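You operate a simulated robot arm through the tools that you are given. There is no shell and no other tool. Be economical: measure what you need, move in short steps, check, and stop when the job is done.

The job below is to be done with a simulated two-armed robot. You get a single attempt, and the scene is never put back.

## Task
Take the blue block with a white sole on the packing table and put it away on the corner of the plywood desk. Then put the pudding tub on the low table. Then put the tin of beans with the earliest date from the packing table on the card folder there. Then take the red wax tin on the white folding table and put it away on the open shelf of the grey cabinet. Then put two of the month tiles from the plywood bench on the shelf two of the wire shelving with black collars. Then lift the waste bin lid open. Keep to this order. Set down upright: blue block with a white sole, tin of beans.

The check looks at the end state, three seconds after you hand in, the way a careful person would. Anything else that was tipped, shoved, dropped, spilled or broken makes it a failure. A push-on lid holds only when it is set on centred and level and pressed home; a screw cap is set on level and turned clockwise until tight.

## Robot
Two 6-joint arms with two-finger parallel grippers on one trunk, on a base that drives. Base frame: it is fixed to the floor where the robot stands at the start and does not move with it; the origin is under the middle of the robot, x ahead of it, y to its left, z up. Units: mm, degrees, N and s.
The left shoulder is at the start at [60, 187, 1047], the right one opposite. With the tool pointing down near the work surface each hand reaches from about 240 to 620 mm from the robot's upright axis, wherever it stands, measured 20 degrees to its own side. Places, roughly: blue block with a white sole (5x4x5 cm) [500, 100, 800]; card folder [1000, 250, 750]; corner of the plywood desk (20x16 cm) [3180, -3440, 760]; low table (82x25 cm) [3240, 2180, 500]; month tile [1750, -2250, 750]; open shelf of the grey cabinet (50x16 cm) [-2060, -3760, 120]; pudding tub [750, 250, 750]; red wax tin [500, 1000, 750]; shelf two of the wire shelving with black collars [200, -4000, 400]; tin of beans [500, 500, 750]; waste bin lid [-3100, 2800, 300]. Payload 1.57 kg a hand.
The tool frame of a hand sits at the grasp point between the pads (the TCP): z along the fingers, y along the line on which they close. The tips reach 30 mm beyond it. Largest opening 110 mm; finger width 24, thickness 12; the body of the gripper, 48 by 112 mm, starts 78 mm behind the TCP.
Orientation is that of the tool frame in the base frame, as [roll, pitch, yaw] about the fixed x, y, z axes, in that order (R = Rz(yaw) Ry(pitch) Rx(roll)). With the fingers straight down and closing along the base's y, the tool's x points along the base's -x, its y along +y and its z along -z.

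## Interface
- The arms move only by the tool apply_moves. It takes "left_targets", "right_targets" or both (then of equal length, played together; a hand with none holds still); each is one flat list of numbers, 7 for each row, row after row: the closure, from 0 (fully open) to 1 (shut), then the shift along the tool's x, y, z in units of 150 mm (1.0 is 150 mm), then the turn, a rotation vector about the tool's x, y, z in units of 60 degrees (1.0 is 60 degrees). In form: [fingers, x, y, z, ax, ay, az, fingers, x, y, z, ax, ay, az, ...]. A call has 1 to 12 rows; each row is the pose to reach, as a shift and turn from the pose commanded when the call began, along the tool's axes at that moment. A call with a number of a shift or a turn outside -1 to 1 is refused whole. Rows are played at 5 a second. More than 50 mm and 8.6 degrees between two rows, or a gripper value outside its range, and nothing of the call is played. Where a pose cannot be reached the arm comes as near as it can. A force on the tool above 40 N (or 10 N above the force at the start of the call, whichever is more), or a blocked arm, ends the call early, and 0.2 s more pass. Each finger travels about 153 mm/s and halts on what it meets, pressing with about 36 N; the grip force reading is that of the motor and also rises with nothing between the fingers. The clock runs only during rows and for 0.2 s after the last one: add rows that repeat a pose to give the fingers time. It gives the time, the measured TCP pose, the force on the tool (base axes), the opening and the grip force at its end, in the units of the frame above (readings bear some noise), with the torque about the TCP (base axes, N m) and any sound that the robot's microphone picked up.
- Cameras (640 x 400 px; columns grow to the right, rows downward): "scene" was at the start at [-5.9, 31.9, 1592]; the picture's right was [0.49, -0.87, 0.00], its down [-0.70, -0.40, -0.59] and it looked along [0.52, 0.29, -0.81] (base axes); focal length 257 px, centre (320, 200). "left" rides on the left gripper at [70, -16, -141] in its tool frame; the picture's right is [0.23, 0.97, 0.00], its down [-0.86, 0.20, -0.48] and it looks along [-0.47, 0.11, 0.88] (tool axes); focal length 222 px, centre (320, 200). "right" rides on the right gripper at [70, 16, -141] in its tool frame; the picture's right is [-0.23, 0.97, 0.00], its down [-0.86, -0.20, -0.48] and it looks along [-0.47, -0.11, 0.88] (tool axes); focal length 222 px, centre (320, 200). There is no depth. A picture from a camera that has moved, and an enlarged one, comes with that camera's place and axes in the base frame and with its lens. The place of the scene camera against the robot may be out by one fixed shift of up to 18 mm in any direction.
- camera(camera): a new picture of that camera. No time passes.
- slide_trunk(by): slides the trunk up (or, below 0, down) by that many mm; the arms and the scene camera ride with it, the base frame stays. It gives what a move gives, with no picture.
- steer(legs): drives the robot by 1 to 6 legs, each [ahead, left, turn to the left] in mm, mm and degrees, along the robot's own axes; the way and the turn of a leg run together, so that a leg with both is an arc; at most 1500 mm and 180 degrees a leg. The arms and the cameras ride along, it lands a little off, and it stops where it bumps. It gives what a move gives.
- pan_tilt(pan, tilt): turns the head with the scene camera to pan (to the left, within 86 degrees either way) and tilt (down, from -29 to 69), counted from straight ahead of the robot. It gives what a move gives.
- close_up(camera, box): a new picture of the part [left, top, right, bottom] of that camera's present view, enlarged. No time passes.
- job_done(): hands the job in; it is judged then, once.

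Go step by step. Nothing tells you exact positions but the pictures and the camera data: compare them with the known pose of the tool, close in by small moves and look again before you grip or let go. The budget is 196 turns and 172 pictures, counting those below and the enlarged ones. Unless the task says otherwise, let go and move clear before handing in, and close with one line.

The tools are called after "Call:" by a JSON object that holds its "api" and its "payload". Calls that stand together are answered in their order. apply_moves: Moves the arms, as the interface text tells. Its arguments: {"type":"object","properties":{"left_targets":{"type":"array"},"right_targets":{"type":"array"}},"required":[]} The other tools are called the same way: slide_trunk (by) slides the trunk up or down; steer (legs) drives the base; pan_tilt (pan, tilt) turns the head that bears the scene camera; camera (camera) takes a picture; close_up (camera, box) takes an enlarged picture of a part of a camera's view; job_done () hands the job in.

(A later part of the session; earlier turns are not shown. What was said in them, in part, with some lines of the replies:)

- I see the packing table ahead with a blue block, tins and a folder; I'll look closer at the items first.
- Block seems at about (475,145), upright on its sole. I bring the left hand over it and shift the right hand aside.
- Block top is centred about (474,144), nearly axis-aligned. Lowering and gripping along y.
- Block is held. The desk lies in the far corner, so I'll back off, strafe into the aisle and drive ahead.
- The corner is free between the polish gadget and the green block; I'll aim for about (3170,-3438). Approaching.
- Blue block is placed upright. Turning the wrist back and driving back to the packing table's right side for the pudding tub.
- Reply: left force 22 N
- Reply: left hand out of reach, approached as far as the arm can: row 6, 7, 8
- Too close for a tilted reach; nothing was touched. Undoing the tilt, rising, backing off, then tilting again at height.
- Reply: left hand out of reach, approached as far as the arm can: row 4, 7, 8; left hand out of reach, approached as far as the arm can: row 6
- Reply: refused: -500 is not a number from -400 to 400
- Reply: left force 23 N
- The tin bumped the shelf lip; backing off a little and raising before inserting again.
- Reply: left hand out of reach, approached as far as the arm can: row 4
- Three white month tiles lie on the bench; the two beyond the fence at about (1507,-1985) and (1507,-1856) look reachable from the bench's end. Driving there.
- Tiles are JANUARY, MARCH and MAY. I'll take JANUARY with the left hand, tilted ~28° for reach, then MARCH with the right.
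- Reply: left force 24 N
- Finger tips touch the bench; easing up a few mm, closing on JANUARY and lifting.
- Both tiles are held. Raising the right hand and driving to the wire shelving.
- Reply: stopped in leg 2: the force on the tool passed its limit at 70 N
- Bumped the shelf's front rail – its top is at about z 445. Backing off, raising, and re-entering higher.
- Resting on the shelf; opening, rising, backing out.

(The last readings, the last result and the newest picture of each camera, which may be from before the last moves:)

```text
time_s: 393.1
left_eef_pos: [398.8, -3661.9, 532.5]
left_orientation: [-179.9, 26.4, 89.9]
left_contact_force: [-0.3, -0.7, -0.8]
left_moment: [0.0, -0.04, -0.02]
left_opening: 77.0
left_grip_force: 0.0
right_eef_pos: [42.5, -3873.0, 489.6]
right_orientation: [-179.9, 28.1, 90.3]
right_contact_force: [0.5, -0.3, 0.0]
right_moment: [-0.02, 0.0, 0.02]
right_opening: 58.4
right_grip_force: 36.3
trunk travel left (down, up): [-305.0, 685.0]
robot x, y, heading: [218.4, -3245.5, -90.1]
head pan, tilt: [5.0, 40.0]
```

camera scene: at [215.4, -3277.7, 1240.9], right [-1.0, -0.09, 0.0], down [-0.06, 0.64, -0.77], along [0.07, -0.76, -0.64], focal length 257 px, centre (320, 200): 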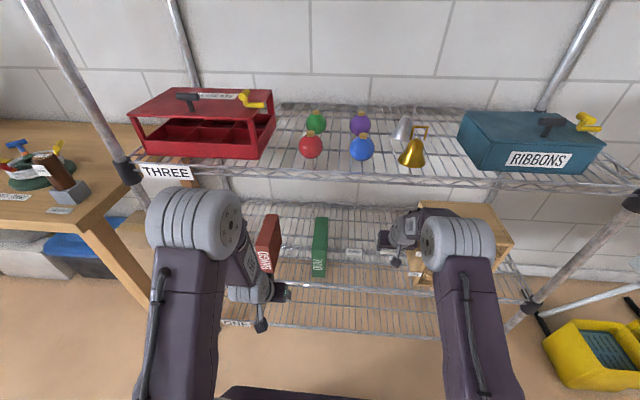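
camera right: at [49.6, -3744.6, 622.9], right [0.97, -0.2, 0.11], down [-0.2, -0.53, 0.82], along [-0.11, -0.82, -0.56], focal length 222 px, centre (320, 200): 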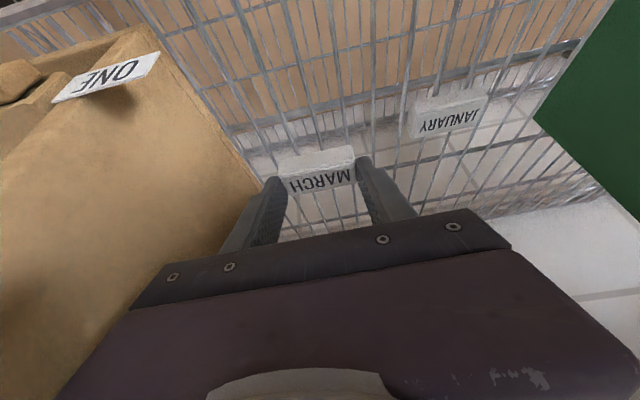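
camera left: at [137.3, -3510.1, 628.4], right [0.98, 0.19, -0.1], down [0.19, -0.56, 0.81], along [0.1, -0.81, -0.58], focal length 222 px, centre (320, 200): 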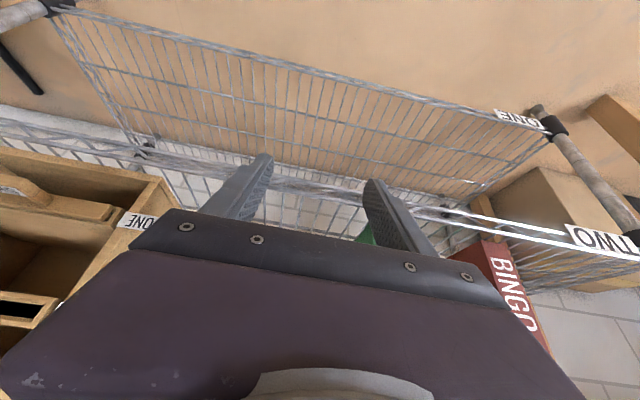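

Call:
{"api": "apply_moves", "payload": {"right_targets": [1, 0.011, 0, 0.02, 0, 0, 0, 1, 0.018, 0, 0.034, 0, 0, 0, 1, 0.018, 0, 0.034, 0, 0, 0]}}

Call:
{"api": "camera", "payload": {"camera": "right"}}

```text
time_s: 393.9
left_eef_pos: [400.5, -3659.5, 534.2]
left_orientation: [-179.9, 26.6, 90.0]
left_contact_force: [0.5, -0.9, 0.3]
left_moment: [-0.02, -0.02, 0.01]
left_opening: 77.1
left_grip_force: 0.1
right_eef_pos: [42.3, -3872.7, 487.6]
right_orientation: [-179.9, 28.5, 90.1]
right_contact_force: [-1.2, 0.6, 20.1]
right_moment: [-0.05, 0.01, 0.02]
right_opening: 58.2
right_grip_force: 35.3
trunk travel left (down, up): [-305.0, 685.0]
robot x, y, heading: [218.0, -3247.0, -90.0]
head pan, tilt: [5.0, 40.0]
```

```text
54 pictures are left
camera right: at [57.5, -3744.1, 577.7], right [0.97, -0.2, 0.11], down [-0.2, -0.52, 0.83], along [-0.11, -0.83, -0.55], focal length 222 px, centre (320, 200)
```

right: 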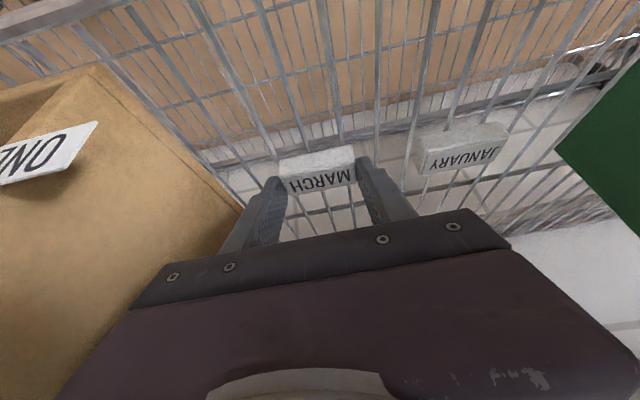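

Call:
{"api": "apply_moves", "payload": {"right_targets": [0.6, -0.005, 0, -0.01, 0, 0, 0, 0.4, -0.005, 0, -0.01, 0, 0, 0, 0.36, -0.005, 0, -0.01, 0, 0, 0, 0.36, -0.005, 0, -0.01, 0, 0, 0, 0.36, -0.06, 0, -0.12, 0, 0, 0, 0.36, -0.15, 0, -0.29, 0, 0, 0]}}

Call:
{"api": "steer", "payload": {"legs": [[-330, 0, 0]]}}

Call:
{"api": "close_up", "payload": {"camera": "scene", "box": [220, 130, 500, 290]}}

```text
time_s: 395.3
left_eef_pos: [399.7, -3660.5, 533.2]
left_orientation: [-179.9, 26.4, 90.0]
left_contact_force: [0.0, -0.8, -0.1]
left_moment: [0.0, 0.01, -0.01]
left_opening: 77.2
left_grip_force: 0.0
right_eef_pos: [42.6, -3871.7, 533.7]
right_orientation: [180.0, 28.1, 90.2]
right_contact_force: [-1.0, 0.5, 0.9]
right_moment: [0.04, 0.0, 0.03]
right_opening: 70.5
right_grip_force: 0.0
trunk travel left (down, up): [-305.0, 685.0]
robot x, y, heading: [218.9, -3251.7, -89.9]
head pan, tilt: [5.0, 40.0]
```

```text
time_s: 397.5
left_eef_pos: [398.5, -3321.8, 534.6]
left_orientation: [-180.0, 26.3, 89.8]
left_contact_force: [-0.7, 0.2, -0.3]
left_moment: [0.01, 0.03, -0.02]
left_opening: 76.8
left_grip_force: 0.0
right_eef_pos: [41.4, -3534.2, 533.9]
right_orientation: [-179.9, 28.1, 90.1]
right_contact_force: [0.1, 0.5, 0.3]
right_moment: [-0.01, 0.0, 0.01]
right_opening: 70.4
right_grip_force: 0.1
trunk travel left (down, up): [-305.0, 685.0]
robot x, y, heading: [219.1, -2907.6, -90.0]
head pan, tilt: [5.0, 40.0]
```

```text
2.29 times, centred on (360, 210) of scene
camera zoom: at [215.3, -2937.2, 1241.0], right [-1.0, -0.09, 0.0], down [-0.06, 0.64, -0.77], along [0.07, -0.76, -0.64], focal length 588 px, centre (229, 177)
```

zoom: 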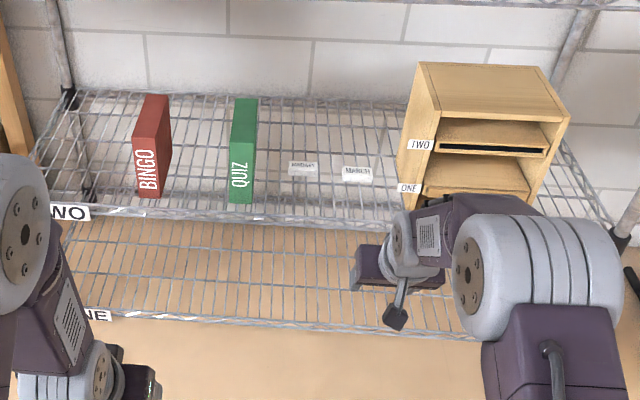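

Both tiles are on shelf two. Straightening the hands, raising the trunk and heading for the waste bin.

Call:
{"api": "slide_trunk", "payload": {"by": 370}}

Call:
{"api": "apply_moves", "payload": {"left_targets": [0, 0, 0, 0, 0, 0.11, 0, 0, 0, 0, 0, 0, 0.22, 0, 0, 0, 0, 0, 0, 0.33, 0, 0, 0, 0, 0, 0, 0.44, 0], "right_targets": [0.2, 0.22, 0, -0.117, 0, 0.118, 0, 0, 0.44, 0, -0.235, 0, 0.235, 0, 0, 0.66, 0, -0.35, 0, 0.353, 0, 0, 0.883, 0, -0.469, 0, 0.47, 0]}}

Call:
{"api": "steer", "payload": {"legs": [[0, -720, 0], [0, 0, 180], [1500, 0, 0], [1500, 0, 0], [500, 0, 0]]}}

Call:
{"api": "pan_tilt", "payload": {"pan": 45, "tilt": 20}}

Call:
{"api": "camera", "payload": {"camera": "scene"}}

```text
time_s: 401.1
left_eef_pos: [399.6, -3322.3, 903.4]
left_orientation: [-180.0, 26.4, 89.8]
left_contact_force: [0.5, -0.6, -0.5]
left_moment: [-0.04, -0.02, -0.01]
left_opening: 76.9
left_grip_force: 0.2
right_eef_pos: [41.7, -3533.9, 903.2]
right_orientation: [-179.9, 28.1, 90.1]
right_contact_force: [0.0, 0.4, 0.3]
right_moment: [-0.01, -0.01, 0.01]
right_opening: 70.4
right_grip_force: 0.0
trunk travel left (down, up): [-675.0, 315.0]
robot x, y, heading: [218.4, -2906.1, -89.7]
head pan, tilt: [5.0, 40.0]
```

```text
time_s: 402.1
left_eef_pos: [398.9, -3321.5, 904.1]
left_orientation: [180.0, -0.1, 89.9]
left_contact_force: [-1.1, -0.5, 0.5]
left_moment: [-0.02, -0.02, 0.02]
left_opening: 109.9
left_grip_force: 0.1
right_eef_pos: [41.4, -3381.9, 902.7]
right_orientation: [-179.9, -0.1, 90.1]
right_contact_force: [-0.3, -0.8, 0.0]
right_moment: [-0.02, 0.01, -0.01]
right_opening: 110.1
right_grip_force: 0.2
trunk travel left (down, up): [-675.0, 315.0]
robot x, y, heading: [218.9, -2910.3, -89.9]
head pan, tilt: [5.0, 40.0]
```

```text
time_s: 430.0
left_eef_pos: [-538.0, 1011.2, 902.4]
left_orientation: [180.0, 0.0, -93.1]
left_contact_force: [-0.1, -1.2, -0.3]
left_moment: [-0.01, -0.05, -0.01]
left_opening: 109.8
left_grip_force: 0.1
right_eef_pos: [-180.1, 1052.8, 901.4]
right_orientation: [-180.0, -0.1, -92.9]
right_contact_force: [-0.3, 0.6, -0.4]
right_moment: [0.01, 0.0, 0.0]
right_opening: 110.0
right_grip_force: 0.1
trunk travel left (down, up): [-675.0, 315.0]
robot x, y, heading: [-375.1, 590.7, 87.0]
head pan, tilt: [5.0, 40.0]
```

```text
time_s: 431.1
left_eef_pos: [-537.9, 1011.3, 901.6]
left_orientation: [180.0, 0.0, -93.0]
left_contact_force: [-0.2, -0.6, 0.5]
left_moment: [0.0, 0.01, 0.01]
left_opening: 109.8
left_grip_force: 0.1
right_eef_pos: [-178.5, 1051.5, 902.1]
right_orientation: [-179.9, -0.1, -93.0]
right_contact_force: [0.0, 0.2, 0.7]
right_moment: [0.0, -0.03, -0.01]
right_opening: 110.0
right_grip_force: 0.1
trunk travel left (down, up): [-675.0, 315.0]
robot x, y, heading: [-378.3, 586.7, 87.0]
head pan, tilt: [45.0, 20.0]
```

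```text
52 pictures are left
camera scene: at [-454.9, 593.9, 1642.3], right [0.74, 0.67, 0.0], down [0.23, -0.25, -0.94], along [-0.63, 0.7, -0.34], focal length 257 px, centre (320, 200)
```

scene: 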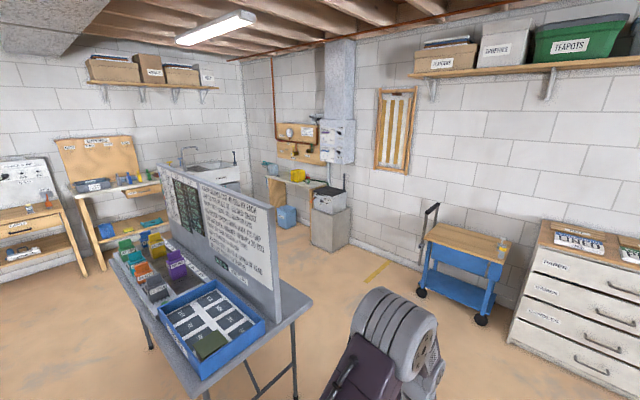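

Call:
{"api": "close_up", "payload": {"camera": "scene", "box": [230, 130, 390, 260]}}

```text
3.08 times, centred on (310, 195) of scene
camera zoom: at [-454.9, 593.9, 1642.3], right [0.74, 0.67, 0.0], down [0.23, -0.25, -0.94], along [-0.63, 0.7, -0.34], focal length 792 px, centre (351, 215)
```

zoom: 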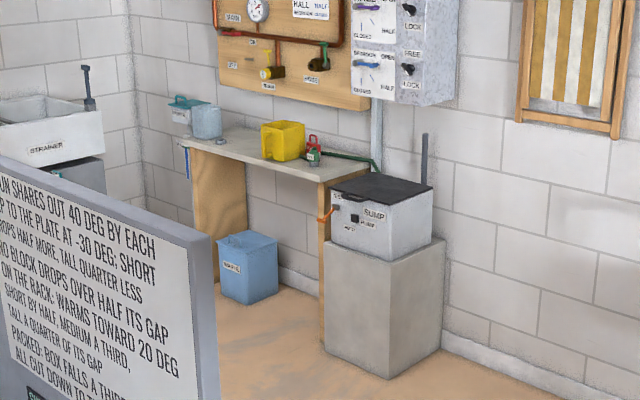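

The blue bin under the sump bench is the waste bin. Driving north then west to it.

Call:
{"api": "steer", "payload": {"legs": [[0, 0, 3], [1280, 0, 0], [0, 1500, 0], [0, 1000, 0]]}}

Call:
{"api": "pan_tilt", "payload": {"pan": 10, "tilt": 40}}

Call:
{"api": "camera", "payload": {"camera": "scene"}}

```text
time_s: 449.9
left_eef_pos: [-3088.4, 2259.2, 903.2]
left_orientation: [179.9, 0.0, -89.6]
left_contact_force: [-0.1, -0.7, -0.1]
left_moment: [0.0, 0.0, -0.01]
left_opening: 110.0
left_grip_force: 0.1
right_eef_pos: [-2731.3, 2323.5, 902.1]
right_orientation: [179.9, 0.0, -89.4]
right_contact_force: [1.1, -1.1, -0.4]
right_moment: [0.04, 0.0, -0.01]
right_opening: 109.8
right_grip_force: 0.0
trunk travel left (down, up): [-675.0, 315.0]
robot x, y, heading: [-2905.0, 1850.3, 90.3]
head pan, tilt: [45.0, 20.0]
```

```text
time_s: 450.9
left_eef_pos: [-3088.2, 2259.0, 901.9]
left_orientation: [179.9, 0.0, -89.6]
left_contact_force: [-0.5, 0.1, -0.2]
left_moment: [0.01, -0.01, 0.01]
left_opening: 110.1
left_grip_force: 0.0
right_eef_pos: [-2732.5, 2323.0, 902.0]
right_orientation: [-179.8, -0.1, -89.3]
right_contact_force: [0.2, 0.3, 0.2]
right_moment: [-0.02, 0.03, 0.0]
right_opening: 110.0
right_grip_force: 0.0
trunk travel left (down, up): [-675.0, 315.0]
robot x, y, heading: [-2905.4, 1848.1, 90.5]
head pan, tilt: [10.0, 40.0]
```

```text
50 pictures are left
camera scene: at [-2928.9, 1867.2, 1611.0], right [0.98, 0.18, 0.0], down [0.12, -0.63, -0.77], along [-0.14, 0.75, -0.64], focal length 257 px, centre (320, 200)
```

scene: 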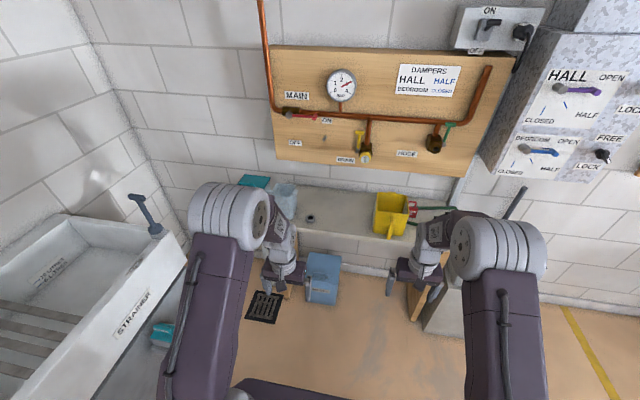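

Call:
{"api": "close_up", "payload": {"camera": "scene", "box": [240, 220, 400, 330]}}

Call:
{"api": "camera", "payload": {"camera": "left"}}

```text
3.64 times, centred on (320, 275) of scene
camera zoom: at [-2928.9, 1867.2, 1611.0], right [0.98, 0.18, 0.0], down [0.12, -0.63, -0.77], along [-0.14, 0.75, -0.64], focal length 936 px, centre (320, -73)
```

zoom: 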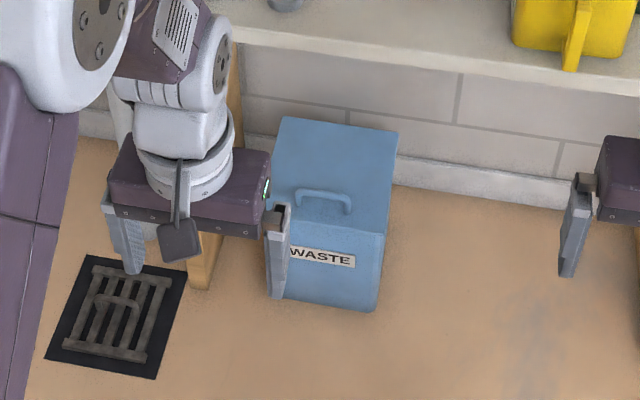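

```text
48 pictures are left
camera left: at [-3073.4, 2191.3, 1044.3], right [-0.97, -0.23, 0.0], down [-0.21, 0.85, 0.48], along [-0.11, 0.47, -0.88], focal length 222 px, centre (320, 200)
```

left: 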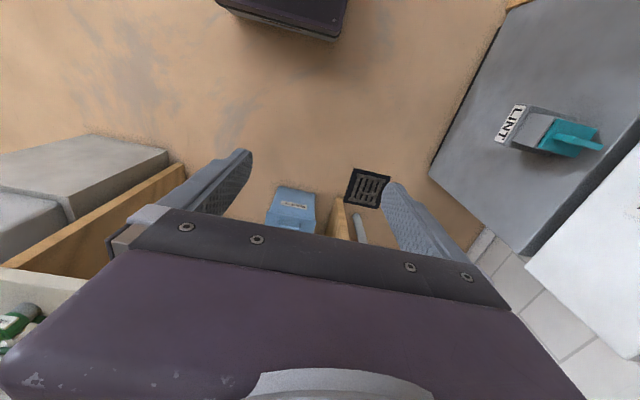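

The waste bin has an arch handle near the front of its lid, hinged at the back. I'll lower the trunk, tilt the left hand and come closer to see it.

Call:
{"api": "slide_trunk", "payload": {"by": -400}}

Call:
{"api": "apply_moves", "payload": {"left_targets": [0, -0.15, 0, 0, 0, -0.13, 0, 0, -0.3, 0, 0, 0, -0.26, 0, 0, -0.45, 0, 0, 0, -0.39, 0, 0, -0.6, 0, 0, 0, -0.52, 0, 0, -0.8, 0, 0, 0, -0.65, 0, 0, -0.8, 0, 0, 0, -0.65, 0], "right_targets": [0, 0.2, 0, 0, 0, 0, 0, 0, 0.4, 0, 0, 0, 0, 0, 0, 0.6, 0, 0, 0, 0, 0, 0, 0.8, 0, 0, 0, 0, 0, 0, 0.8, 0, 0, 0, 0, 0, 0, 0.8, 0, 0, 0, 0, 0]}}

Call:
{"api": "steer", "payload": {"legs": [[150, 0, 0]]}}

Call:
{"api": "camera", "payload": {"camera": "left"}}

Call:
{"api": "camera", "payload": {"camera": "scene"}}

```text
time_s: 454.7
left_eef_pos: [-3087.3, 2259.4, 501.0]
left_orientation: [-179.9, 0.0, -89.5]
left_contact_force: [-0.3, -0.3, 0.3]
left_moment: [0.05, -0.01, 0.01]
left_opening: 109.9
left_grip_force: 0.1
right_eef_pos: [-2731.9, 2323.3, 503.3]
right_orientation: [-179.9, -0.2, -89.3]
right_contact_force: [0.2, 0.8, -0.2]
right_moment: [0.02, -0.01, 0.0]
right_opening: 110.2
right_grip_force: 0.1
trunk travel left (down, up): [-275.0, 715.0]
robot x, y, heading: [-2906.5, 1849.5, 90.3]
head pan, tilt: [10.0, 40.0]
```

```text
time_s: 456.1
left_eef_pos: [-3088.4, 2379.2, 501.5]
left_orientation: [-179.9, 39.1, -89.6]
left_contact_force: [0.7, -0.5, -0.6]
left_moment: [-0.01, 0.01, -0.03]
left_opening: 110.1
left_grip_force: 0.0
right_eef_pos: [-2731.7, 2203.8, 503.6]
right_orientation: [180.0, -0.1, -89.4]
right_contact_force: [0.5, -0.7, -0.1]
right_moment: [0.01, -0.01, -0.01]
right_opening: 110.1
right_grip_force: 0.0
trunk travel left (down, up): [-275.0, 715.0]
robot x, y, heading: [-2905.3, 1849.1, 90.4]
head pan, tilt: [10.0, 40.0]
```

```text
time_s: 457.5
left_eef_pos: [-3091.2, 2529.3, 502.1]
left_orientation: [180.0, 39.0, -89.5]
left_contact_force: [0.0, 0.2, 0.7]
left_moment: [-0.01, 0.01, -0.01]
left_opening: 110.0
left_grip_force: 0.1
right_eef_pos: [-2733.8, 2354.1, 503.7]
right_orientation: [-179.8, 0.0, -89.4]
right_contact_force: [0.2, 0.1, -0.3]
right_moment: [-0.03, 0.06, -0.03]
right_opening: 110.0
right_grip_force: 0.0
trunk travel left (down, up): [-275.0, 715.0]
robot x, y, heading: [-2904.8, 1998.1, 90.4]
head pan, tilt: [10.0, 40.0]
```

```text
47 pictures are left
camera left: at [-3075.3, 2386.9, 568.0], right [-0.97, -0.18, -0.14], down [-0.2, 0.36, 0.91], along [-0.12, 0.91, -0.39], focal length 222 px, centre (320, 200)
```

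left: 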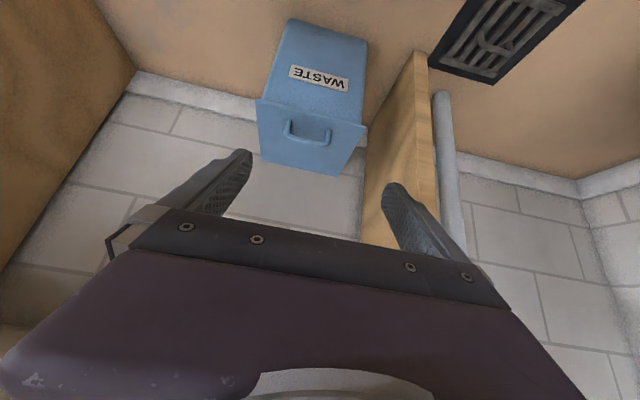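

```text
46 pictures are left
camera scene: at [-2930.3, 2018.1, 1210.9], right [0.98, 0.18, 0.0], down [0.12, -0.63, -0.77], along [-0.14, 0.75, -0.64], focal length 257 px, centre (320, 200)
```

scene: 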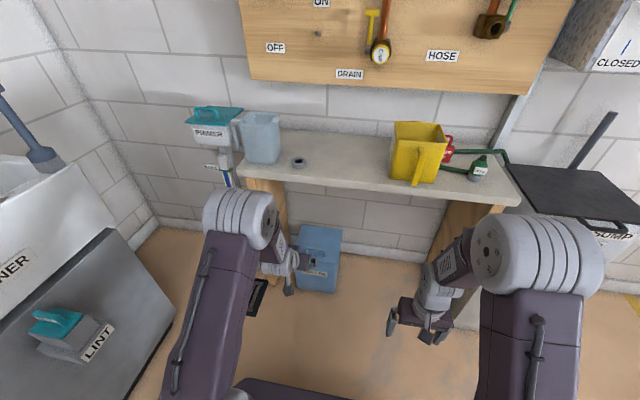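

Call:
{"api": "close_up", "payload": {"camera": "left", "box": [240, 10, 380, 190]}}

```text
2.22 times, centred on (310, 100) of left
camera zoom: at [-3075.3, 2386.9, 568.0], right [-0.97, -0.18, -0.14], down [-0.2, 0.36, 0.91], along [-0.12, 0.91, -0.39], focal length 494 px, centre (342, 422)
```

zoom: 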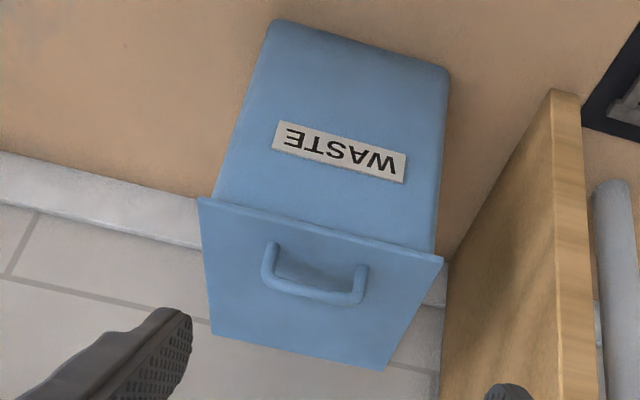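

Call:
{"api": "slide_trunk", "payload": {"by": -100}}

Call:
{"api": "apply_moves", "payload": {"left_targets": [0, 0.12, -0.04, 0.15, 0, 0, 0, 0, 0.239, -0.08, 0.295, 0, 0, 0, 0, 0.239, -0.08, 0.295, 0, 0, 0]}}

Call:
{"api": "steer", "payload": {"legs": [[100, 0, 0]]}}

Call:
{"api": "camera", "payload": {"camera": "left"}}

```text
time_s: 458.8
left_eef_pos: [-3089.4, 2527.4, 402.2]
left_orientation: [-179.9, 39.1, -89.4]
left_contact_force: [1.0, 0.1, 0.1]
left_moment: [0.01, -0.01, 0.02]
left_opening: 110.0
left_grip_force: 0.1
right_eef_pos: [-2733.7, 2354.7, 402.3]
right_orientation: [-179.9, -0.1, -89.3]
right_contact_force: [-0.3, 0.2, -0.1]
right_moment: [0.01, -0.01, -0.01]
right_opening: 109.6
right_grip_force: 0.0
trunk travel left (down, up): [-175.0, 815.0]
robot x, y, heading: [-2907.2, 2000.7, 90.6]
head pan, tilt: [10.0, 40.0]
```

```text
time_s: 459.6
left_eef_pos: [-3079.3, 2530.5, 343.8]
left_orientation: [-180.0, 39.0, -89.5]
left_contact_force: [-0.8, 0.0, 0.0]
left_moment: [-0.02, 0.01, -0.01]
left_opening: 110.1
left_grip_force: 0.0
right_eef_pos: [-2733.4, 2354.5, 402.7]
right_orientation: [-179.9, -0.1, -89.3]
right_contact_force: [0.2, -0.1, -0.2]
right_moment: [-0.01, -0.05, -0.03]
right_opening: 110.0
right_grip_force: 0.0
trunk travel left (down, up): [-175.0, 815.0]
robot x, y, heading: [-2906.5, 1995.7, 90.6]
head pan, tilt: [10.0, 40.0]
```

```text
time_s: 460.8
left_eef_pos: [-3079.3, 2631.6, 344.9]
left_orientation: [-179.9, 39.0, -89.5]
left_contact_force: [-0.3, 0.8, -0.8]
left_moment: [-0.02, 0.02, -0.02]
left_opening: 110.0
left_grip_force: 0.0
right_eef_pos: [-2735.5, 2455.9, 403.1]
right_orientation: [-179.9, -0.1, -89.3]
right_contact_force: [0.2, -0.2, 0.3]
right_moment: [-0.02, 0.0, -0.04]
right_opening: 110.0
right_grip_force: 0.1
trunk travel left (down, up): [-175.0, 815.0]
robot x, y, heading: [-2905.0, 2098.5, 90.5]
head pan, tilt: [10.0, 40.0]
```

```text
44 pictures are left
camera left: at [-3064.7, 2488.8, 411.3], right [-0.97, -0.18, -0.14], down [-0.2, 0.36, 0.91], along [-0.12, 0.91, -0.39], focal length 222 px, centre (320, 200)
```

left: 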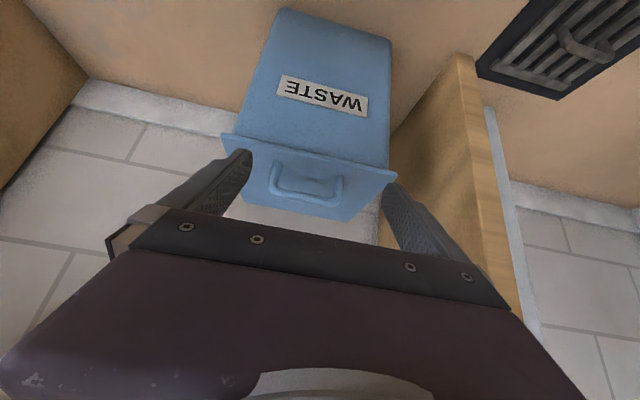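

Call:
{"api": "steer", "payload": {"legs": [[104, 0, 0]]}}

Call:
{"api": "apply_moves", "payload": {"left_targets": [0, 0.07, -0.01, 0.085, 0, 0, 0, 0, 0.105, -0.013, 0.128, 0, 0, 0, 0, 0.105, -0.013, 0.128, 0, 0, 0]}}

Call:
{"api": "camera", "payload": {"camera": "left"}}

Call:
{"api": "camera", "payload": {"camera": "scene"}}

```text
time_s: 461.9
left_eef_pos: [-3080.8, 2733.8, 345.7]
left_orientation: [179.9, 39.0, -89.4]
left_contact_force: [-0.2, -0.1, -0.3]
left_moment: [0.0, -0.02, -0.03]
left_opening: 110.0
left_grip_force: 0.1
right_eef_pos: [-2735.8, 2558.2, 403.5]
right_orientation: [-179.9, 0.0, -89.3]
right_contact_force: [0.0, 0.4, -0.3]
right_moment: [-0.01, -0.03, 0.0]
right_opening: 110.0
right_grip_force: 0.0
trunk travel left (down, up): [-175.0, 815.0]
robot x, y, heading: [-2906.9, 2201.7, 90.6]
head pan, tilt: [10.0, 40.0]
```

```text
time_s: 462.7
left_eef_pos: [-3078.3, 2733.9, 320.7]
left_orientation: [-180.0, 39.0, -89.5]
left_contact_force: [0.6, -0.5, -0.3]
left_moment: [-0.01, 0.02, 0.0]
left_opening: 109.7
left_grip_force: 0.2
right_eef_pos: [-2735.2, 2559.3, 402.7]
right_orientation: [-179.9, 0.0, -89.4]
right_contact_force: [0.3, -0.1, -0.2]
right_moment: [-0.03, 0.0, 0.0]
right_opening: 110.2
right_grip_force: 0.1
trunk travel left (down, up): [-175.0, 815.0]
robot x, y, heading: [-2907.6, 2203.5, 90.7]
head pan, tilt: [10.0, 40.0]
```

```text
43 pictures are left
camera left: at [-3063.8, 2592.7, 386.7], right [-0.97, -0.18, -0.14], down [-0.2, 0.36, 0.91], along [-0.12, 0.91, -0.39], focal length 222 px, centre (320, 200)
```

left: 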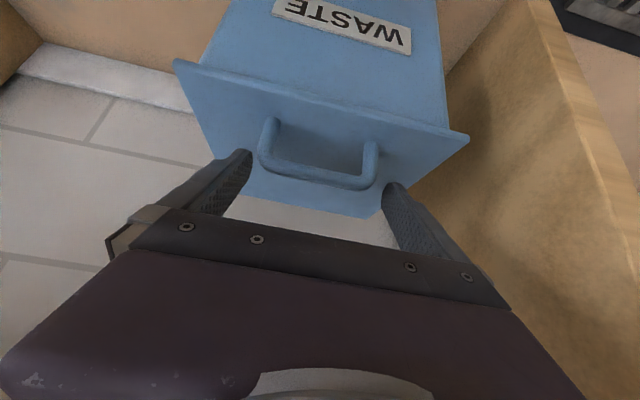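

```text
42 pictures are left
camera scene: at [-2932.5, 2222.1, 1110.9], right [0.98, 0.18, 0.0], down [0.12, -0.63, -0.77], along [-0.14, 0.75, -0.64], focal length 257 px, centre (320, 200)
```

scene: 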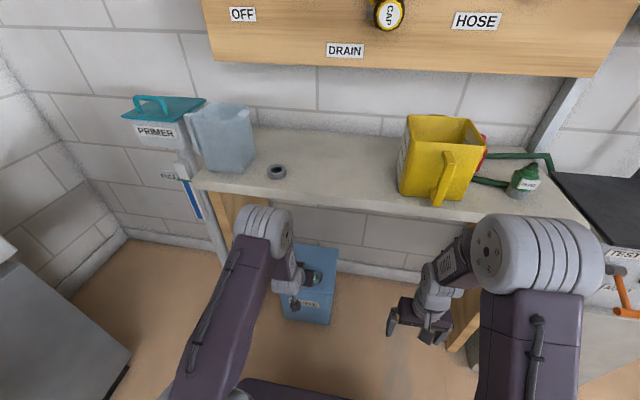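

Handle is centred between the fingers. Lowering a bit, gripping, then lifting the lid along its arc.

Call:
{"api": "apply_moves", "payload": {"left_targets": [0, 0.053, 0, 0.077, 0, 0, 0, 0, 0.053, 0, 0.077, 0, 0, 0, 0.5, 0.053, 0, 0.077, 0, 0, 0, 1, 0.053, 0, 0.077, 0, 0, 0, 1, 0.053, 0, 0.077, 0, 0, 0]}}

Call:
{"api": "camera", "payload": {"camera": "left"}}

```text
time_s: 464.0
left_eef_pos: [-3076.2, 2735.4, 308.2]
left_orientation: [-180.0, 39.0, -90.2]
left_contact_force: [0.9, -0.4, 0.0]
left_moment: [0.12, 0.4, 0.39]
left_opening: 91.8
left_grip_force: 44.8
right_eef_pos: [-2734.7, 2559.1, 403.7]
right_orientation: [180.0, -0.1, -89.5]
right_contact_force: [1.0, 0.6, -0.1]
right_moment: [-0.02, 0.01, -0.01]
right_opening: 109.9
right_grip_force: 0.1
trunk travel left (down, up): [-175.0, 815.0]
robot x, y, heading: [-2905.0, 2200.5, 90.6]
head pan, tilt: [10.0, 40.0]
stopped in row 5 (left hand): the force on the tool passed its limit at 41 N (the readings are from after the stop); the commanded pose is now the measured one
```

```text
41 pictures are left
camera left: at [-3060.7, 2593.3, 373.5], right [-0.97, -0.17, -0.14], down [-0.2, 0.36, 0.91], along [-0.11, 0.92, -0.39], focal length 222 px, centre (320, 200)
```

left: 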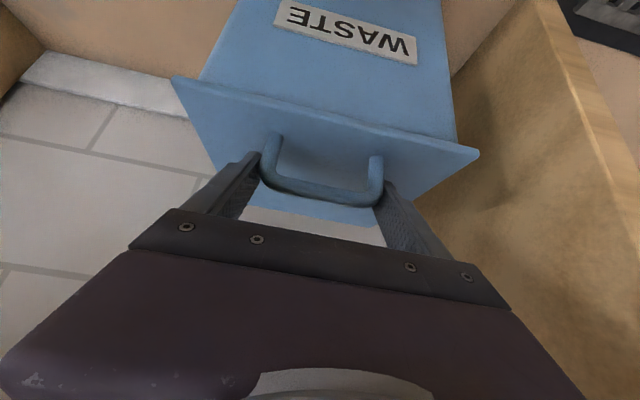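

Call:
{"api": "apply_moves", "payload": {"left_targets": [1, 0, 0, 0, 0, 0, 0, 1, -0.136, 0, -0.093, 0, -0.05, 0, 1, -0.285, 0, -0.166, 0, -0.1, 0, 1, -0.441, 0, -0.218, 0, -0.15, 0, 1, -0.603, 0, -0.247, 0, -0.2, 0, 1, -0.768, 0, -0.253, 0, -0.25, 0, 1, -0.932, 0, -0.237, 0, -0.3, 0]}}

Call:
{"api": "camera", "payload": {"camera": "left"}}

Call:
{"api": "camera", "payload": {"camera": "scene"}}

```text
time_s: 465.6
left_eef_pos: [-3074.9, 2821.0, 424.5]
left_orientation: [179.9, 57.4, -90.2]
left_contact_force: [3.0, -13.7, 7.0]
left_moment: [-1.38, -0.11, -0.13]
left_opening: 91.9
left_grip_force: 44.9
right_eef_pos: [-2734.0, 2559.4, 403.7]
right_orientation: [-179.9, 0.0, -89.4]
right_contact_force: [-0.3, -0.4, -0.1]
right_moment: [-0.02, 0.0, -0.01]
right_opening: 109.7
right_grip_force: 0.1
trunk travel left (down, up): [-175.0, 815.0]
robot x, y, heading: [-2907.9, 2202.8, 90.3]
head pan, tilt: [10.0, 40.0]
```

```text
40 pictures are left
camera left: at [-3060.7, 2666.2, 442.1], right [-0.97, -0.12, -0.19], down [-0.2, 0.06, 0.98], along [-0.11, 0.99, -0.08], focal length 222 px, centre (320, 200)
```

left: 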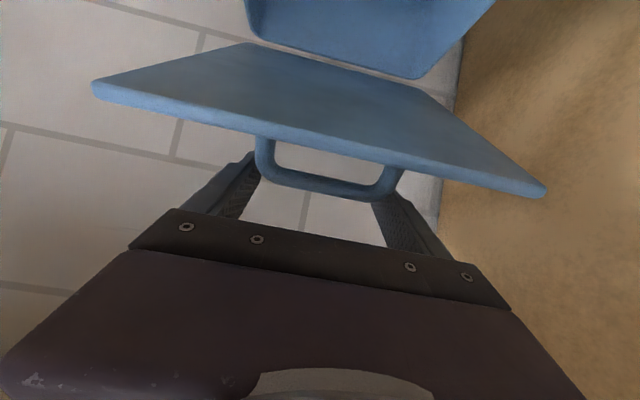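

```text
39 pictures are left
camera scene: at [-2931.5, 2220.5, 1111.1], right [0.98, 0.18, 0.0], down [0.12, -0.63, -0.77], along [-0.14, 0.75, -0.64], focal length 257 px, centre (320, 200)
```

scene: 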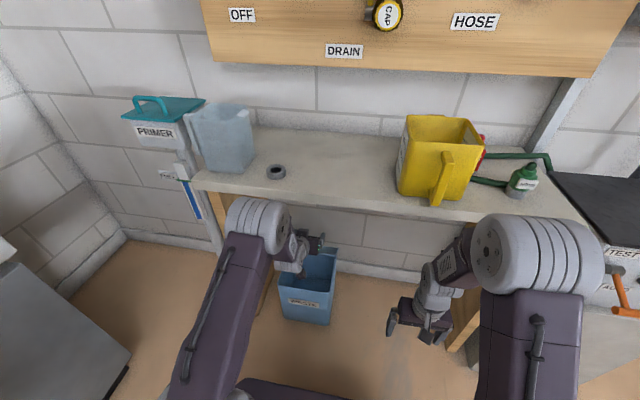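

Lid is about halfway up. Continuing along the arc toward vertical.

Call:
{"api": "apply_moves", "payload": {"left_targets": [1, -0.14, 0, 0.089, 0, -0.03, 0, 1, -0.267, 0, 0.196, 0, -0.06, 0, 1, -0.378, 0, 0.32, 0, -0.09, 0, 1, -0.47, 0, 0.458, 0, -0.12, 0, 1, -0.5, 0, 0.52, 0, -0.12, 0]}}

Call:
{"api": "camera", "payload": {"camera": "left"}}

Call:
{"api": "close_up", "payload": {"camera": "scene", "box": [230, 190, 390, 340]}}

```text
time_s: 466.7
left_eef_pos: [-3075.3, 2922.6, 452.1]
left_orientation: [-179.8, 65.1, -89.9]
left_contact_force: [1.2, -15.9, 26.0]
left_moment: [-3.14, 0.01, 0.32]
left_opening: 91.6
left_grip_force: 44.8
right_eef_pos: [-2734.6, 2556.5, 404.8]
right_orientation: [179.9, 0.1, -89.5]
right_contact_force: [0.2, -0.2, 0.0]
right_moment: [0.02, 0.0, -0.02]
right_opening: 110.3
right_grip_force: 0.1
trunk travel left (down, up): [-175.0, 815.0]
robot x, y, heading: [-2909.4, 2202.0, 90.4]
head pan, tilt: [10.0, 40.0]
stopped in row 5 (left hand): the force on the tool passed its limit at 47 N (the readings are from after the stop); the commanded pose is now the measured one
```

```text
38 pictures are left
camera left: at [-3060.6, 2766.5, 448.7], right [-0.97, -0.1, -0.21], down [-0.2, -0.07, 0.98], along [-0.11, 0.99, 0.05], focal length 222 px, centre (320, 200)
```

left: 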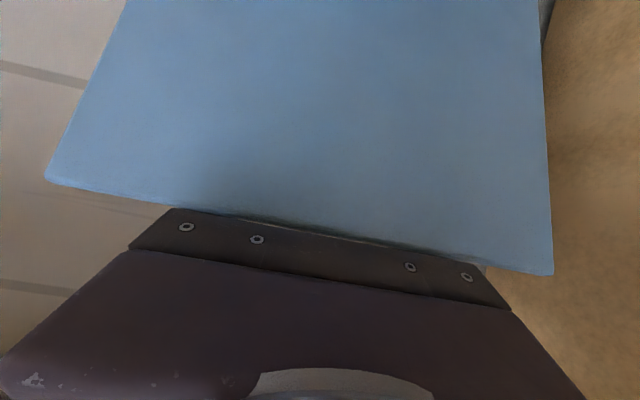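

```text
2.67 times, centred on (310, 265) of scene
camera zoom: at [-2930.8, 2217.4, 1111.2], right [0.98, 0.18, 0.0], down [0.12, -0.63, -0.77], along [-0.14, 0.76, -0.64], focal length 686 px, centre (347, 27)
```

zoom: 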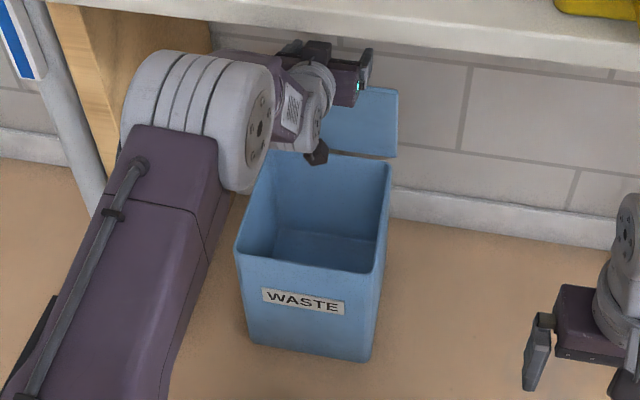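

The lid is up to about 76° and its edge now meets my palm. I'll open the fingers slightly and back off a little to see whether the hinge holds.

Call:
{"api": "apply_moves", "payload": {"left_targets": [0, 0, 0, 0, 0, 0, 0, 0, 0, 0, 0, 0, 0, 0, 0, 0, 0, 0, 0, 0, 0, 0, 0.03, 0, -0.06, 0, 0, 0, 0, 0.06, 0, -0.12, 0, 0, 0]}}

Call:
{"api": "camera", "payload": {"camera": "left"}}

Call:
{"api": "close_up", "payload": {"camera": "scene", "box": [230, 190, 390, 340]}}

```text
time_s: 467.9
left_eef_pos: [-3075.0, 2904.5, 444.1]
left_orientation: [-179.8, 64.4, -89.9]
left_contact_force: [0.0, -0.3, -0.1]
left_moment: [0.01, 0.02, 0.03]
left_opening: 110.1
left_grip_force: 0.2
right_eef_pos: [-2734.2, 2558.6, 402.5]
right_orientation: [-179.9, -0.1, -89.4]
right_contact_force: [0.2, 0.1, -0.3]
right_moment: [0.0, 0.0, -0.01]
right_opening: 109.9
right_grip_force: 0.2
trunk travel left (down, up): [-175.0, 815.0]
robot x, y, heading: [-2902.9, 2202.3, 90.4]
head pan, tilt: [10.0, 40.0]
```

```text
36 pictures are left
camera left: at [-3060.9, 2747.0, 443.3], right [-0.97, -0.1, -0.21], down [-0.2, -0.06, 0.98], along [-0.11, 0.99, 0.04], focal length 222 px, centre (320, 200)
```

left: 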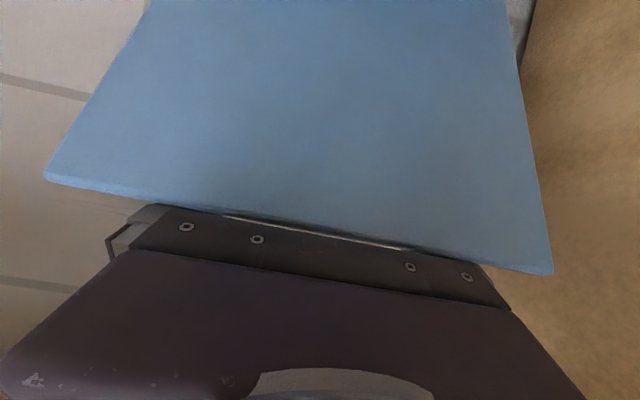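

```text
2.67 times, centred on (310, 265) of scene
camera zoom: at [-2931.9, 2222.0, 1110.9], right [0.98, 0.18, 0.0], down [0.12, -0.63, -0.77], along [-0.14, 0.75, -0.64], focal length 686 px, centre (347, 27)
```

zoom: 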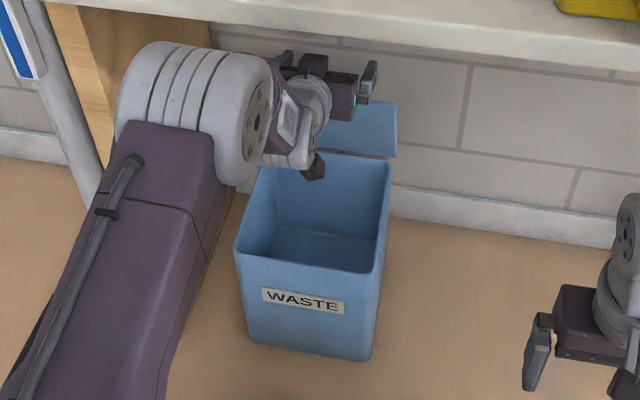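

The lid leans on the left hand, so the hinge won't hold at this angle. I'll keep the left hand as support and bring the right hand, fingers closed, to push the lid's inner face past vertical.

Call:
{"api": "apply_moves", "payload": {"right_targets": [1, -0.135, 0.19, -0.03, 0, 0, -0.125, 1, -0.27, 0.386, -0.06, 0, 0, -0.25, 1, -0.405, 0.58, -0.09, 0, 0, -0.375, 1, -0.54, 0.773, -0.113, 0, 0, -0.5, 1, -0.54, 0.773, -0.113, 0, 0, -0.5]}}

Call:
{"api": "apply_moves", "payload": {"right_targets": [1, -0.134, 0.032, 0.01, 0, -0.14, 0, 1, -0.268, 0.065, 0.02, 0, -0.28, 0, 1, -0.4, 0.097, 0.03, 0, -0.42, 0, 1, -0.537, 0.13, 0.04, 0, -0.56, 0, 1, -0.67, 0.162, 0.05, 0, -0.7, 0, 1, -0.8, 0.195, 0.06, 0, -0.84, 0, 1, -0.94, 0.227, 0.067, 0, -0.98, 0, 1, -0.94, 0.227, 0.067, 0, -0.98, 0]}}

Call:
{"api": "camera", "payload": {"camera": "right"}}

Call:
{"api": "camera", "payload": {"camera": "scene"}}

```text
time_s: 469.1
left_eef_pos: [-3075.1, 2902.9, 445.8]
left_orientation: [-179.6, 64.5, -89.7]
left_contact_force: [-0.9, -0.2, 0.2]
left_moment: [-0.01, 0.02, -0.01]
left_opening: 110.0
left_grip_force: 0.0
right_eef_pos: [-2852.8, 2638.5, 422.2]
right_orientation: [-180.0, -0.1, -59.3]
right_contact_force: [0.4, -0.3, -1.1]
right_moment: [0.02, 0.01, -0.01]
right_opening: 0.0
right_grip_force: 21.1
trunk travel left (down, up): [-175.0, 815.0]
robot x, y, heading: [-2906.1, 2204.1, 90.4]
head pan, tilt: [10.0, 40.0]
```

```text
time_s: 470.9
left_eef_pos: [-3076.7, 2904.0, 444.6]
left_orientation: [-179.6, 64.5, -89.7]
left_contact_force: [-0.2, -0.1, -1.5]
left_moment: [0.0, -0.01, 0.03]
left_opening: 110.1
left_grip_force: 0.1
right_eef_pos: [-2948.3, 2766.5, 419.9]
right_orientation: [175.4, 58.0, -62.7]
right_contact_force: [-0.2, -0.3, 0.6]
right_moment: [0.02, -0.04, 0.01]
right_opening: 0.0
right_grip_force: 21.5
right hand out of reach, approached as far as the arm can: row 3, 4, 5, 6, 7, 8
trunk travel left (down, up): [-175.0, 815.0]
robot x, y, heading: [-2906.9, 2206.4, 90.4]
head pan, tilt: [10.0, 40.0]
```

```text
34 pictures are left
camera right: at [-2880.5, 2624.5, 435.8], right [-0.89, -0.4, 0.23], down [0.18, 0.16, 0.97], along [-0.42, 0.9, -0.07], focal length 222 px, centre (320, 200)
```

right: 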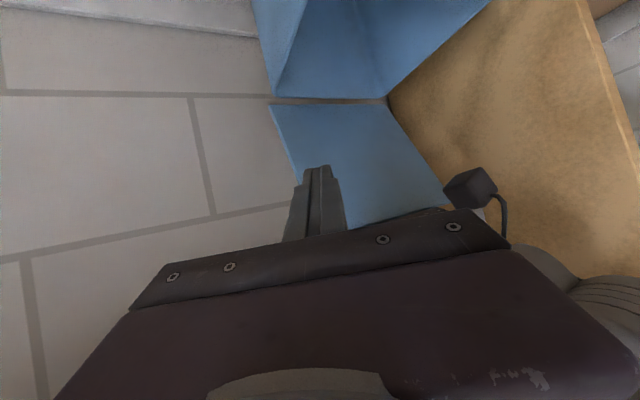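

```text
33 pictures are left
camera scene: at [-2932.0, 2222.1, 1110.9], right [0.98, 0.18, 0.0], down [0.12, -0.63, -0.77], along [-0.14, 0.75, -0.64], focal length 257 px, centre (320, 200)
```

scene: 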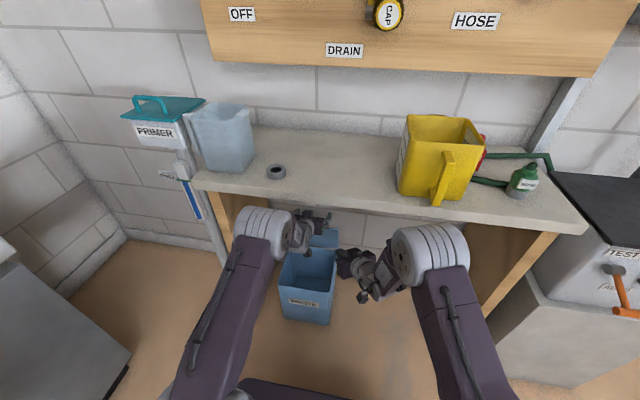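

Call:
{"api": "apply_moves", "payload": {"right_targets": [1, -0.12, -0.03, 0.22, 0, 0, 0, 1, -0.231, -0.06, 0.449, 0, 0, 0, 1, -0.29, -0.14, 0.55, 0, 0, 0, 1, -0.33, -0.18, 0.61, 0, 0, 0, 1, -0.33, -0.18, 0.61, 0, 0, 0]}}

Call:
{"api": "camera", "payload": {"camera": "right"}}

Call:
{"api": "close_up", "payload": {"camera": "scene", "box": [230, 190, 390, 340]}}

```text
time_s: 471.6
left_eef_pos: [-3072.8, 2909.6, 457.5]
left_orientation: [-179.8, 66.2, -89.9]
left_contact_force: [1.7, -0.9, 12.3]
left_moment: [-0.67, 0.23, 0.1]
left_opening: 109.8
left_grip_force: 0.1
right_eef_pos: [-2976.1, 2834.3, 409.3]
right_orientation: [179.9, 58.0, -59.5]
right_contact_force: [-1.5, -1.7, -1.6]
right_moment: [-0.1, -0.03, 0.05]
right_opening: 0.0
right_grip_force: 21.0
right hand out of reach, approached as far as the arm can: row 1
trunk travel left (down, up): [-175.0, 815.0]
robot x, y, heading: [-2907.6, 2203.1, 90.5]
head pan, tilt: [10.0, 40.0]
stopped in row 3 (right hand): the force on the tool passed its limit at 54 N (the readings are from after the stop); the commanded pose is now the measured one
```

```text
32 pictures are left
camera right: at [-2910.4, 2691.6, 425.9], right [-0.9, -0.39, 0.19], down [0.15, 0.14, 0.98], along [-0.41, 0.91, -0.07], focal length 222 px, centre (320, 200)
```

right: 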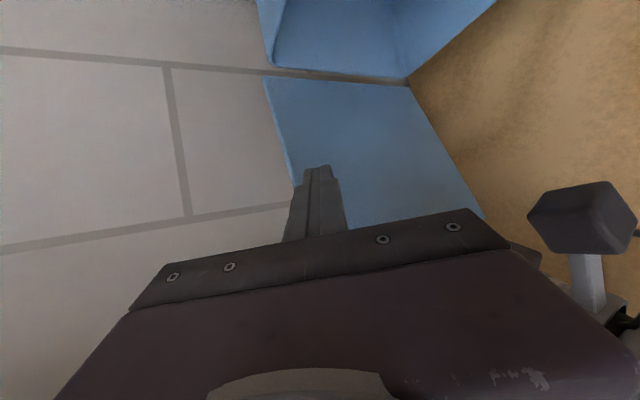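

```text
2.67 times, centred on (310, 265) of scene
camera zoom: at [-2931.3, 2220.4, 1111.1], right [0.98, 0.18, 0.0], down [0.12, -0.63, -0.77], along [-0.14, 0.75, -0.64], focal length 686 px, centre (347, 27)
```

zoom: 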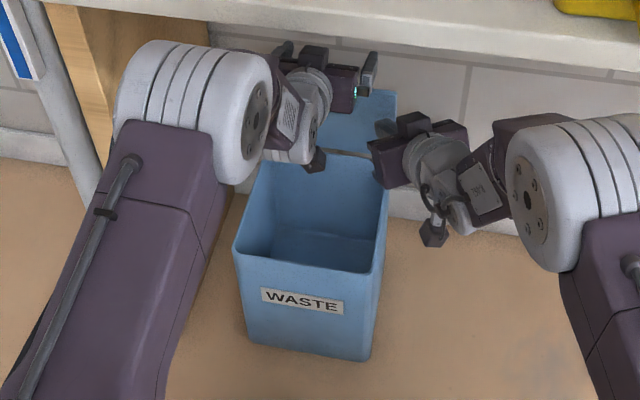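

Right hand now supports the lid; withdrawing the left hand up and back.

Call:
{"api": "apply_moves", "payload": {"left_targets": [0, -0.08, 0, -0.05, 0, 0, 0, 0, -0.12, 0, -0.25, 0, 0, 0, 0, -0.12, 0, -0.5, 0, 0, 0, 0, -0.12, 0, -0.75, 0, 0, 0, 0, -0.12, 0, -0.98, 0, 0, 0]}}

Call:
{"api": "camera", "payload": {"camera": "left"}}

Call:
{"api": "camera", "payload": {"camera": "right"}}

```text
time_s: 472.8
left_eef_pos: [-3075.6, 2782.1, 529.4]
left_orientation: [-179.6, 65.7, -89.6]
left_contact_force: [-0.1, -0.1, -0.3]
left_moment: [0.01, 0.0, 0.01]
left_opening: 109.8
left_grip_force: 0.0
right_eef_pos: [-2975.3, 2834.3, 408.0]
right_orientation: [179.8, 57.9, -59.6]
right_contact_force: [-1.1, 0.1, -0.3]
right_moment: [-0.01, -0.02, -0.01]
right_opening: 0.2
right_grip_force: 21.1
trunk travel left (down, up): [-175.0, 815.0]
robot x, y, heading: [-2907.8, 2199.9, 90.5]
head pan, tilt: [10.0, 40.0]
```

```text
30 pictures are left
camera left: at [-3060.7, 2625.3, 523.8], right [-0.97, -0.09, -0.21], down [-0.2, -0.08, 0.98], along [-0.11, 0.99, 0.06], focal length 222 px, centre (320, 200)
```

left: 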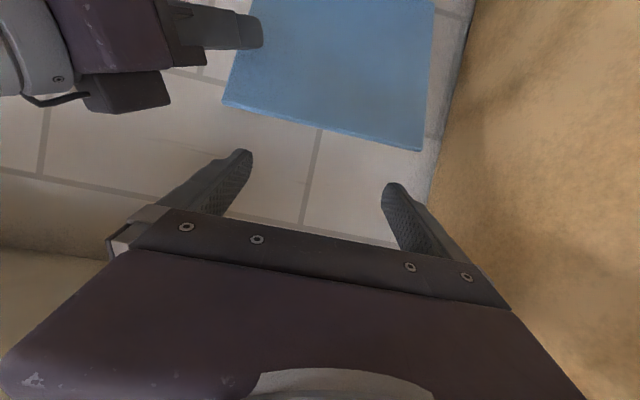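

```text
29 pictures are left
camera right: at [-2910.4, 2692.4, 425.3], right [-0.9, -0.39, 0.19], down [0.15, 0.14, 0.98], along [-0.41, 0.91, -0.07], focal length 222 px, centre (320, 200)
```

right: 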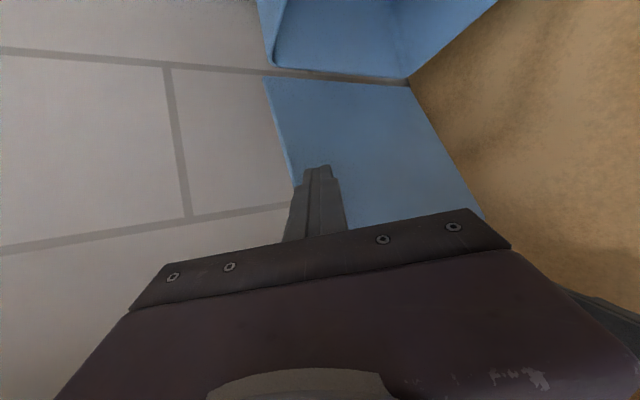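

Call:
{"api": "apply_moves", "payload": {"right_targets": [1, -0.06, -0.045, 0.09, 0, 0, 0, 1, -0.12, -0.09, 0.19, 0, 0, 0, 1, -0.17, -0.135, 0.28, 0, 0, 0, 1, -0.21, -0.165, 0.345, 0, 0, 0, 1, -0.232, -0.18, 0.371, 0, 0, 0]}}

Call:
{"api": "camera", "payload": {"camera": "left"}}

```text
time_s: 474.0
left_eef_pos: [-3074.0, 2777.9, 532.3]
left_orientation: [-179.6, 65.8, -89.9]
left_contact_force: [-0.7, -0.5, -0.1]
left_moment: [-0.05, 0.02, 0.0]
left_opening: 110.0
left_grip_force: 0.0
right_eef_pos: [-2986.7, 2900.4, 408.7]
right_orientation: [-180.0, 57.6, -59.3]
right_contact_force: [7.8, -23.8, 11.6]
right_moment: [0.23, 0.04, -0.02]
right_opening: 0.0
right_grip_force: 21.5
trunk travel left (down, up): [-175.0, 815.0]
robot x, y, heading: [-2903.5, 2198.9, 90.3]
head pan, tilt: [10.0, 40.0]
stopped in row 5 (right hand): the force on the tool passed its limit at 44 N (the readings are from after the stop); the commanded pose is now the measured one
```

```text
28 pictures are left
camera left: at [-3059.8, 2623.6, 525.4], right [-0.97, -0.09, -0.21], down [-0.2, -0.09, 0.98], along [-0.11, 0.99, 0.07], focal length 222 px, centre (320, 200)
```

left: 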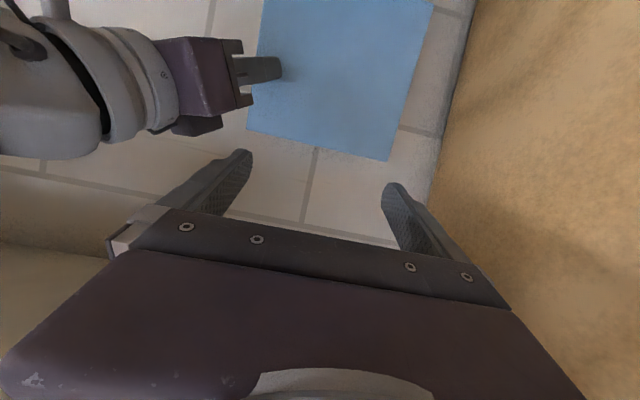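

The lid reached its stop slightly past vertical. Easing the right hand back a little to check that it stays.

Call:
{"api": "apply_moves", "payload": {"right_targets": [1, 0.06, 0.045, -0.09, 0, 0, 0, 1, 0.12, 0.09, -0.19, 0, 0, 0, 1, 0.17, 0.135, -0.28, 0, 0, 0, 1, 0.17, 0.135, -0.28, 0, 0, 0]}}

Call:
{"api": "camera", "payload": {"camera": "left"}}

```text
time_s: 475.0
left_eef_pos: [-3074.3, 2782.3, 528.5]
left_orientation: [-179.6, 65.7, -89.8]
left_contact_force: [0.3, -0.4, 0.5]
left_moment: [-0.03, -0.02, 0.01]
left_opening: 109.9
left_grip_force: 0.1
right_eef_pos: [-2979.6, 2848.6, 405.3]
right_orientation: [179.9, 57.4, -59.5]
right_contact_force: [0.5, -0.7, 0.1]
right_moment: [0.04, -0.02, 0.01]
right_opening: 0.0
right_grip_force: 20.9
trunk travel left (down, up): [-175.0, 815.0]
robot x, y, heading: [-2906.1, 2200.8, 90.4]
head pan, tilt: [10.0, 40.0]
```

```text
27 pictures are left
camera left: at [-3060.5, 2625.4, 523.7], right [-0.97, -0.09, -0.21], down [-0.2, -0.08, 0.98], along [-0.11, 0.99, 0.06], focal length 222 px, centre (320, 200)
```

left: 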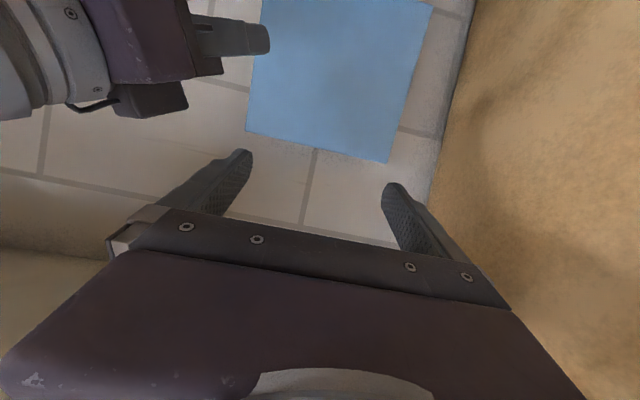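

The lid stays open on its own. Backing the robot away and checking.

Call:
{"api": "steer", "payload": {"legs": [[-400, 0, 0]]}}

Call:
{"api": "close_up", "payload": {"camera": "scene", "box": [200, 130, 420, 300]}}

```text
time_s: 477.5
left_eef_pos: [-3071.9, 2392.2, 530.1]
left_orientation: [-179.7, 65.7, -89.8]
left_contact_force: [0.6, -0.1, 0.2]
left_moment: [0.02, 0.0, 0.01]
left_opening: 110.0
left_grip_force: 0.0
right_eef_pos: [-2976.6, 2459.3, 406.2]
right_orientation: [179.9, 57.4, -59.6]
right_contact_force: [-0.4, 0.2, 0.9]
right_moment: [0.0, 0.03, 0.0]
right_opening: 0.0
right_grip_force: 21.0
trunk travel left (down, up): [-175.0, 815.0]
robot x, y, heading: [-2906.4, 1807.3, 90.4]
head pan, tilt: [10.0, 40.0]
```

```text
2.35 times, centred on (310, 215) of scene
camera zoom: at [-2929.3, 1830.7, 1111.0], right [0.98, 0.18, 0.0], down [0.11, -0.63, -0.77], along [-0.14, 0.75, -0.64], focal length 605 px, centre (344, 165)
```

zoom: 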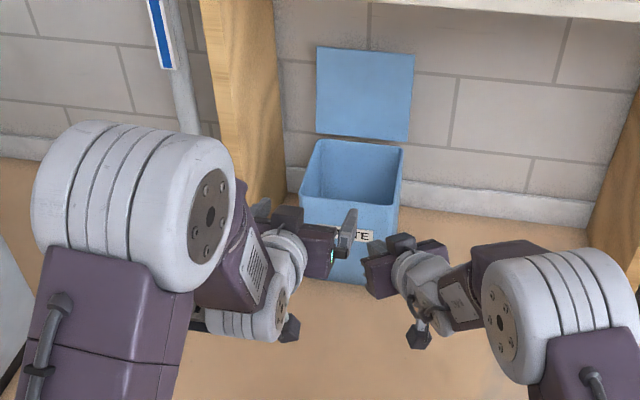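

The lid stands open on its own, both hands are clear of it, and every item is where it should go. I'm handing in now.

Call:
{"api": "job_done", "payload": {}}

```text
The job is handed in.
```

All six steps were done in the order you gave, with the blue block and the MAR 2027 bean tin set down upright; two bumps on the way (cabinet shelf lip, wire-shelf rail) left nothing visibly moved.
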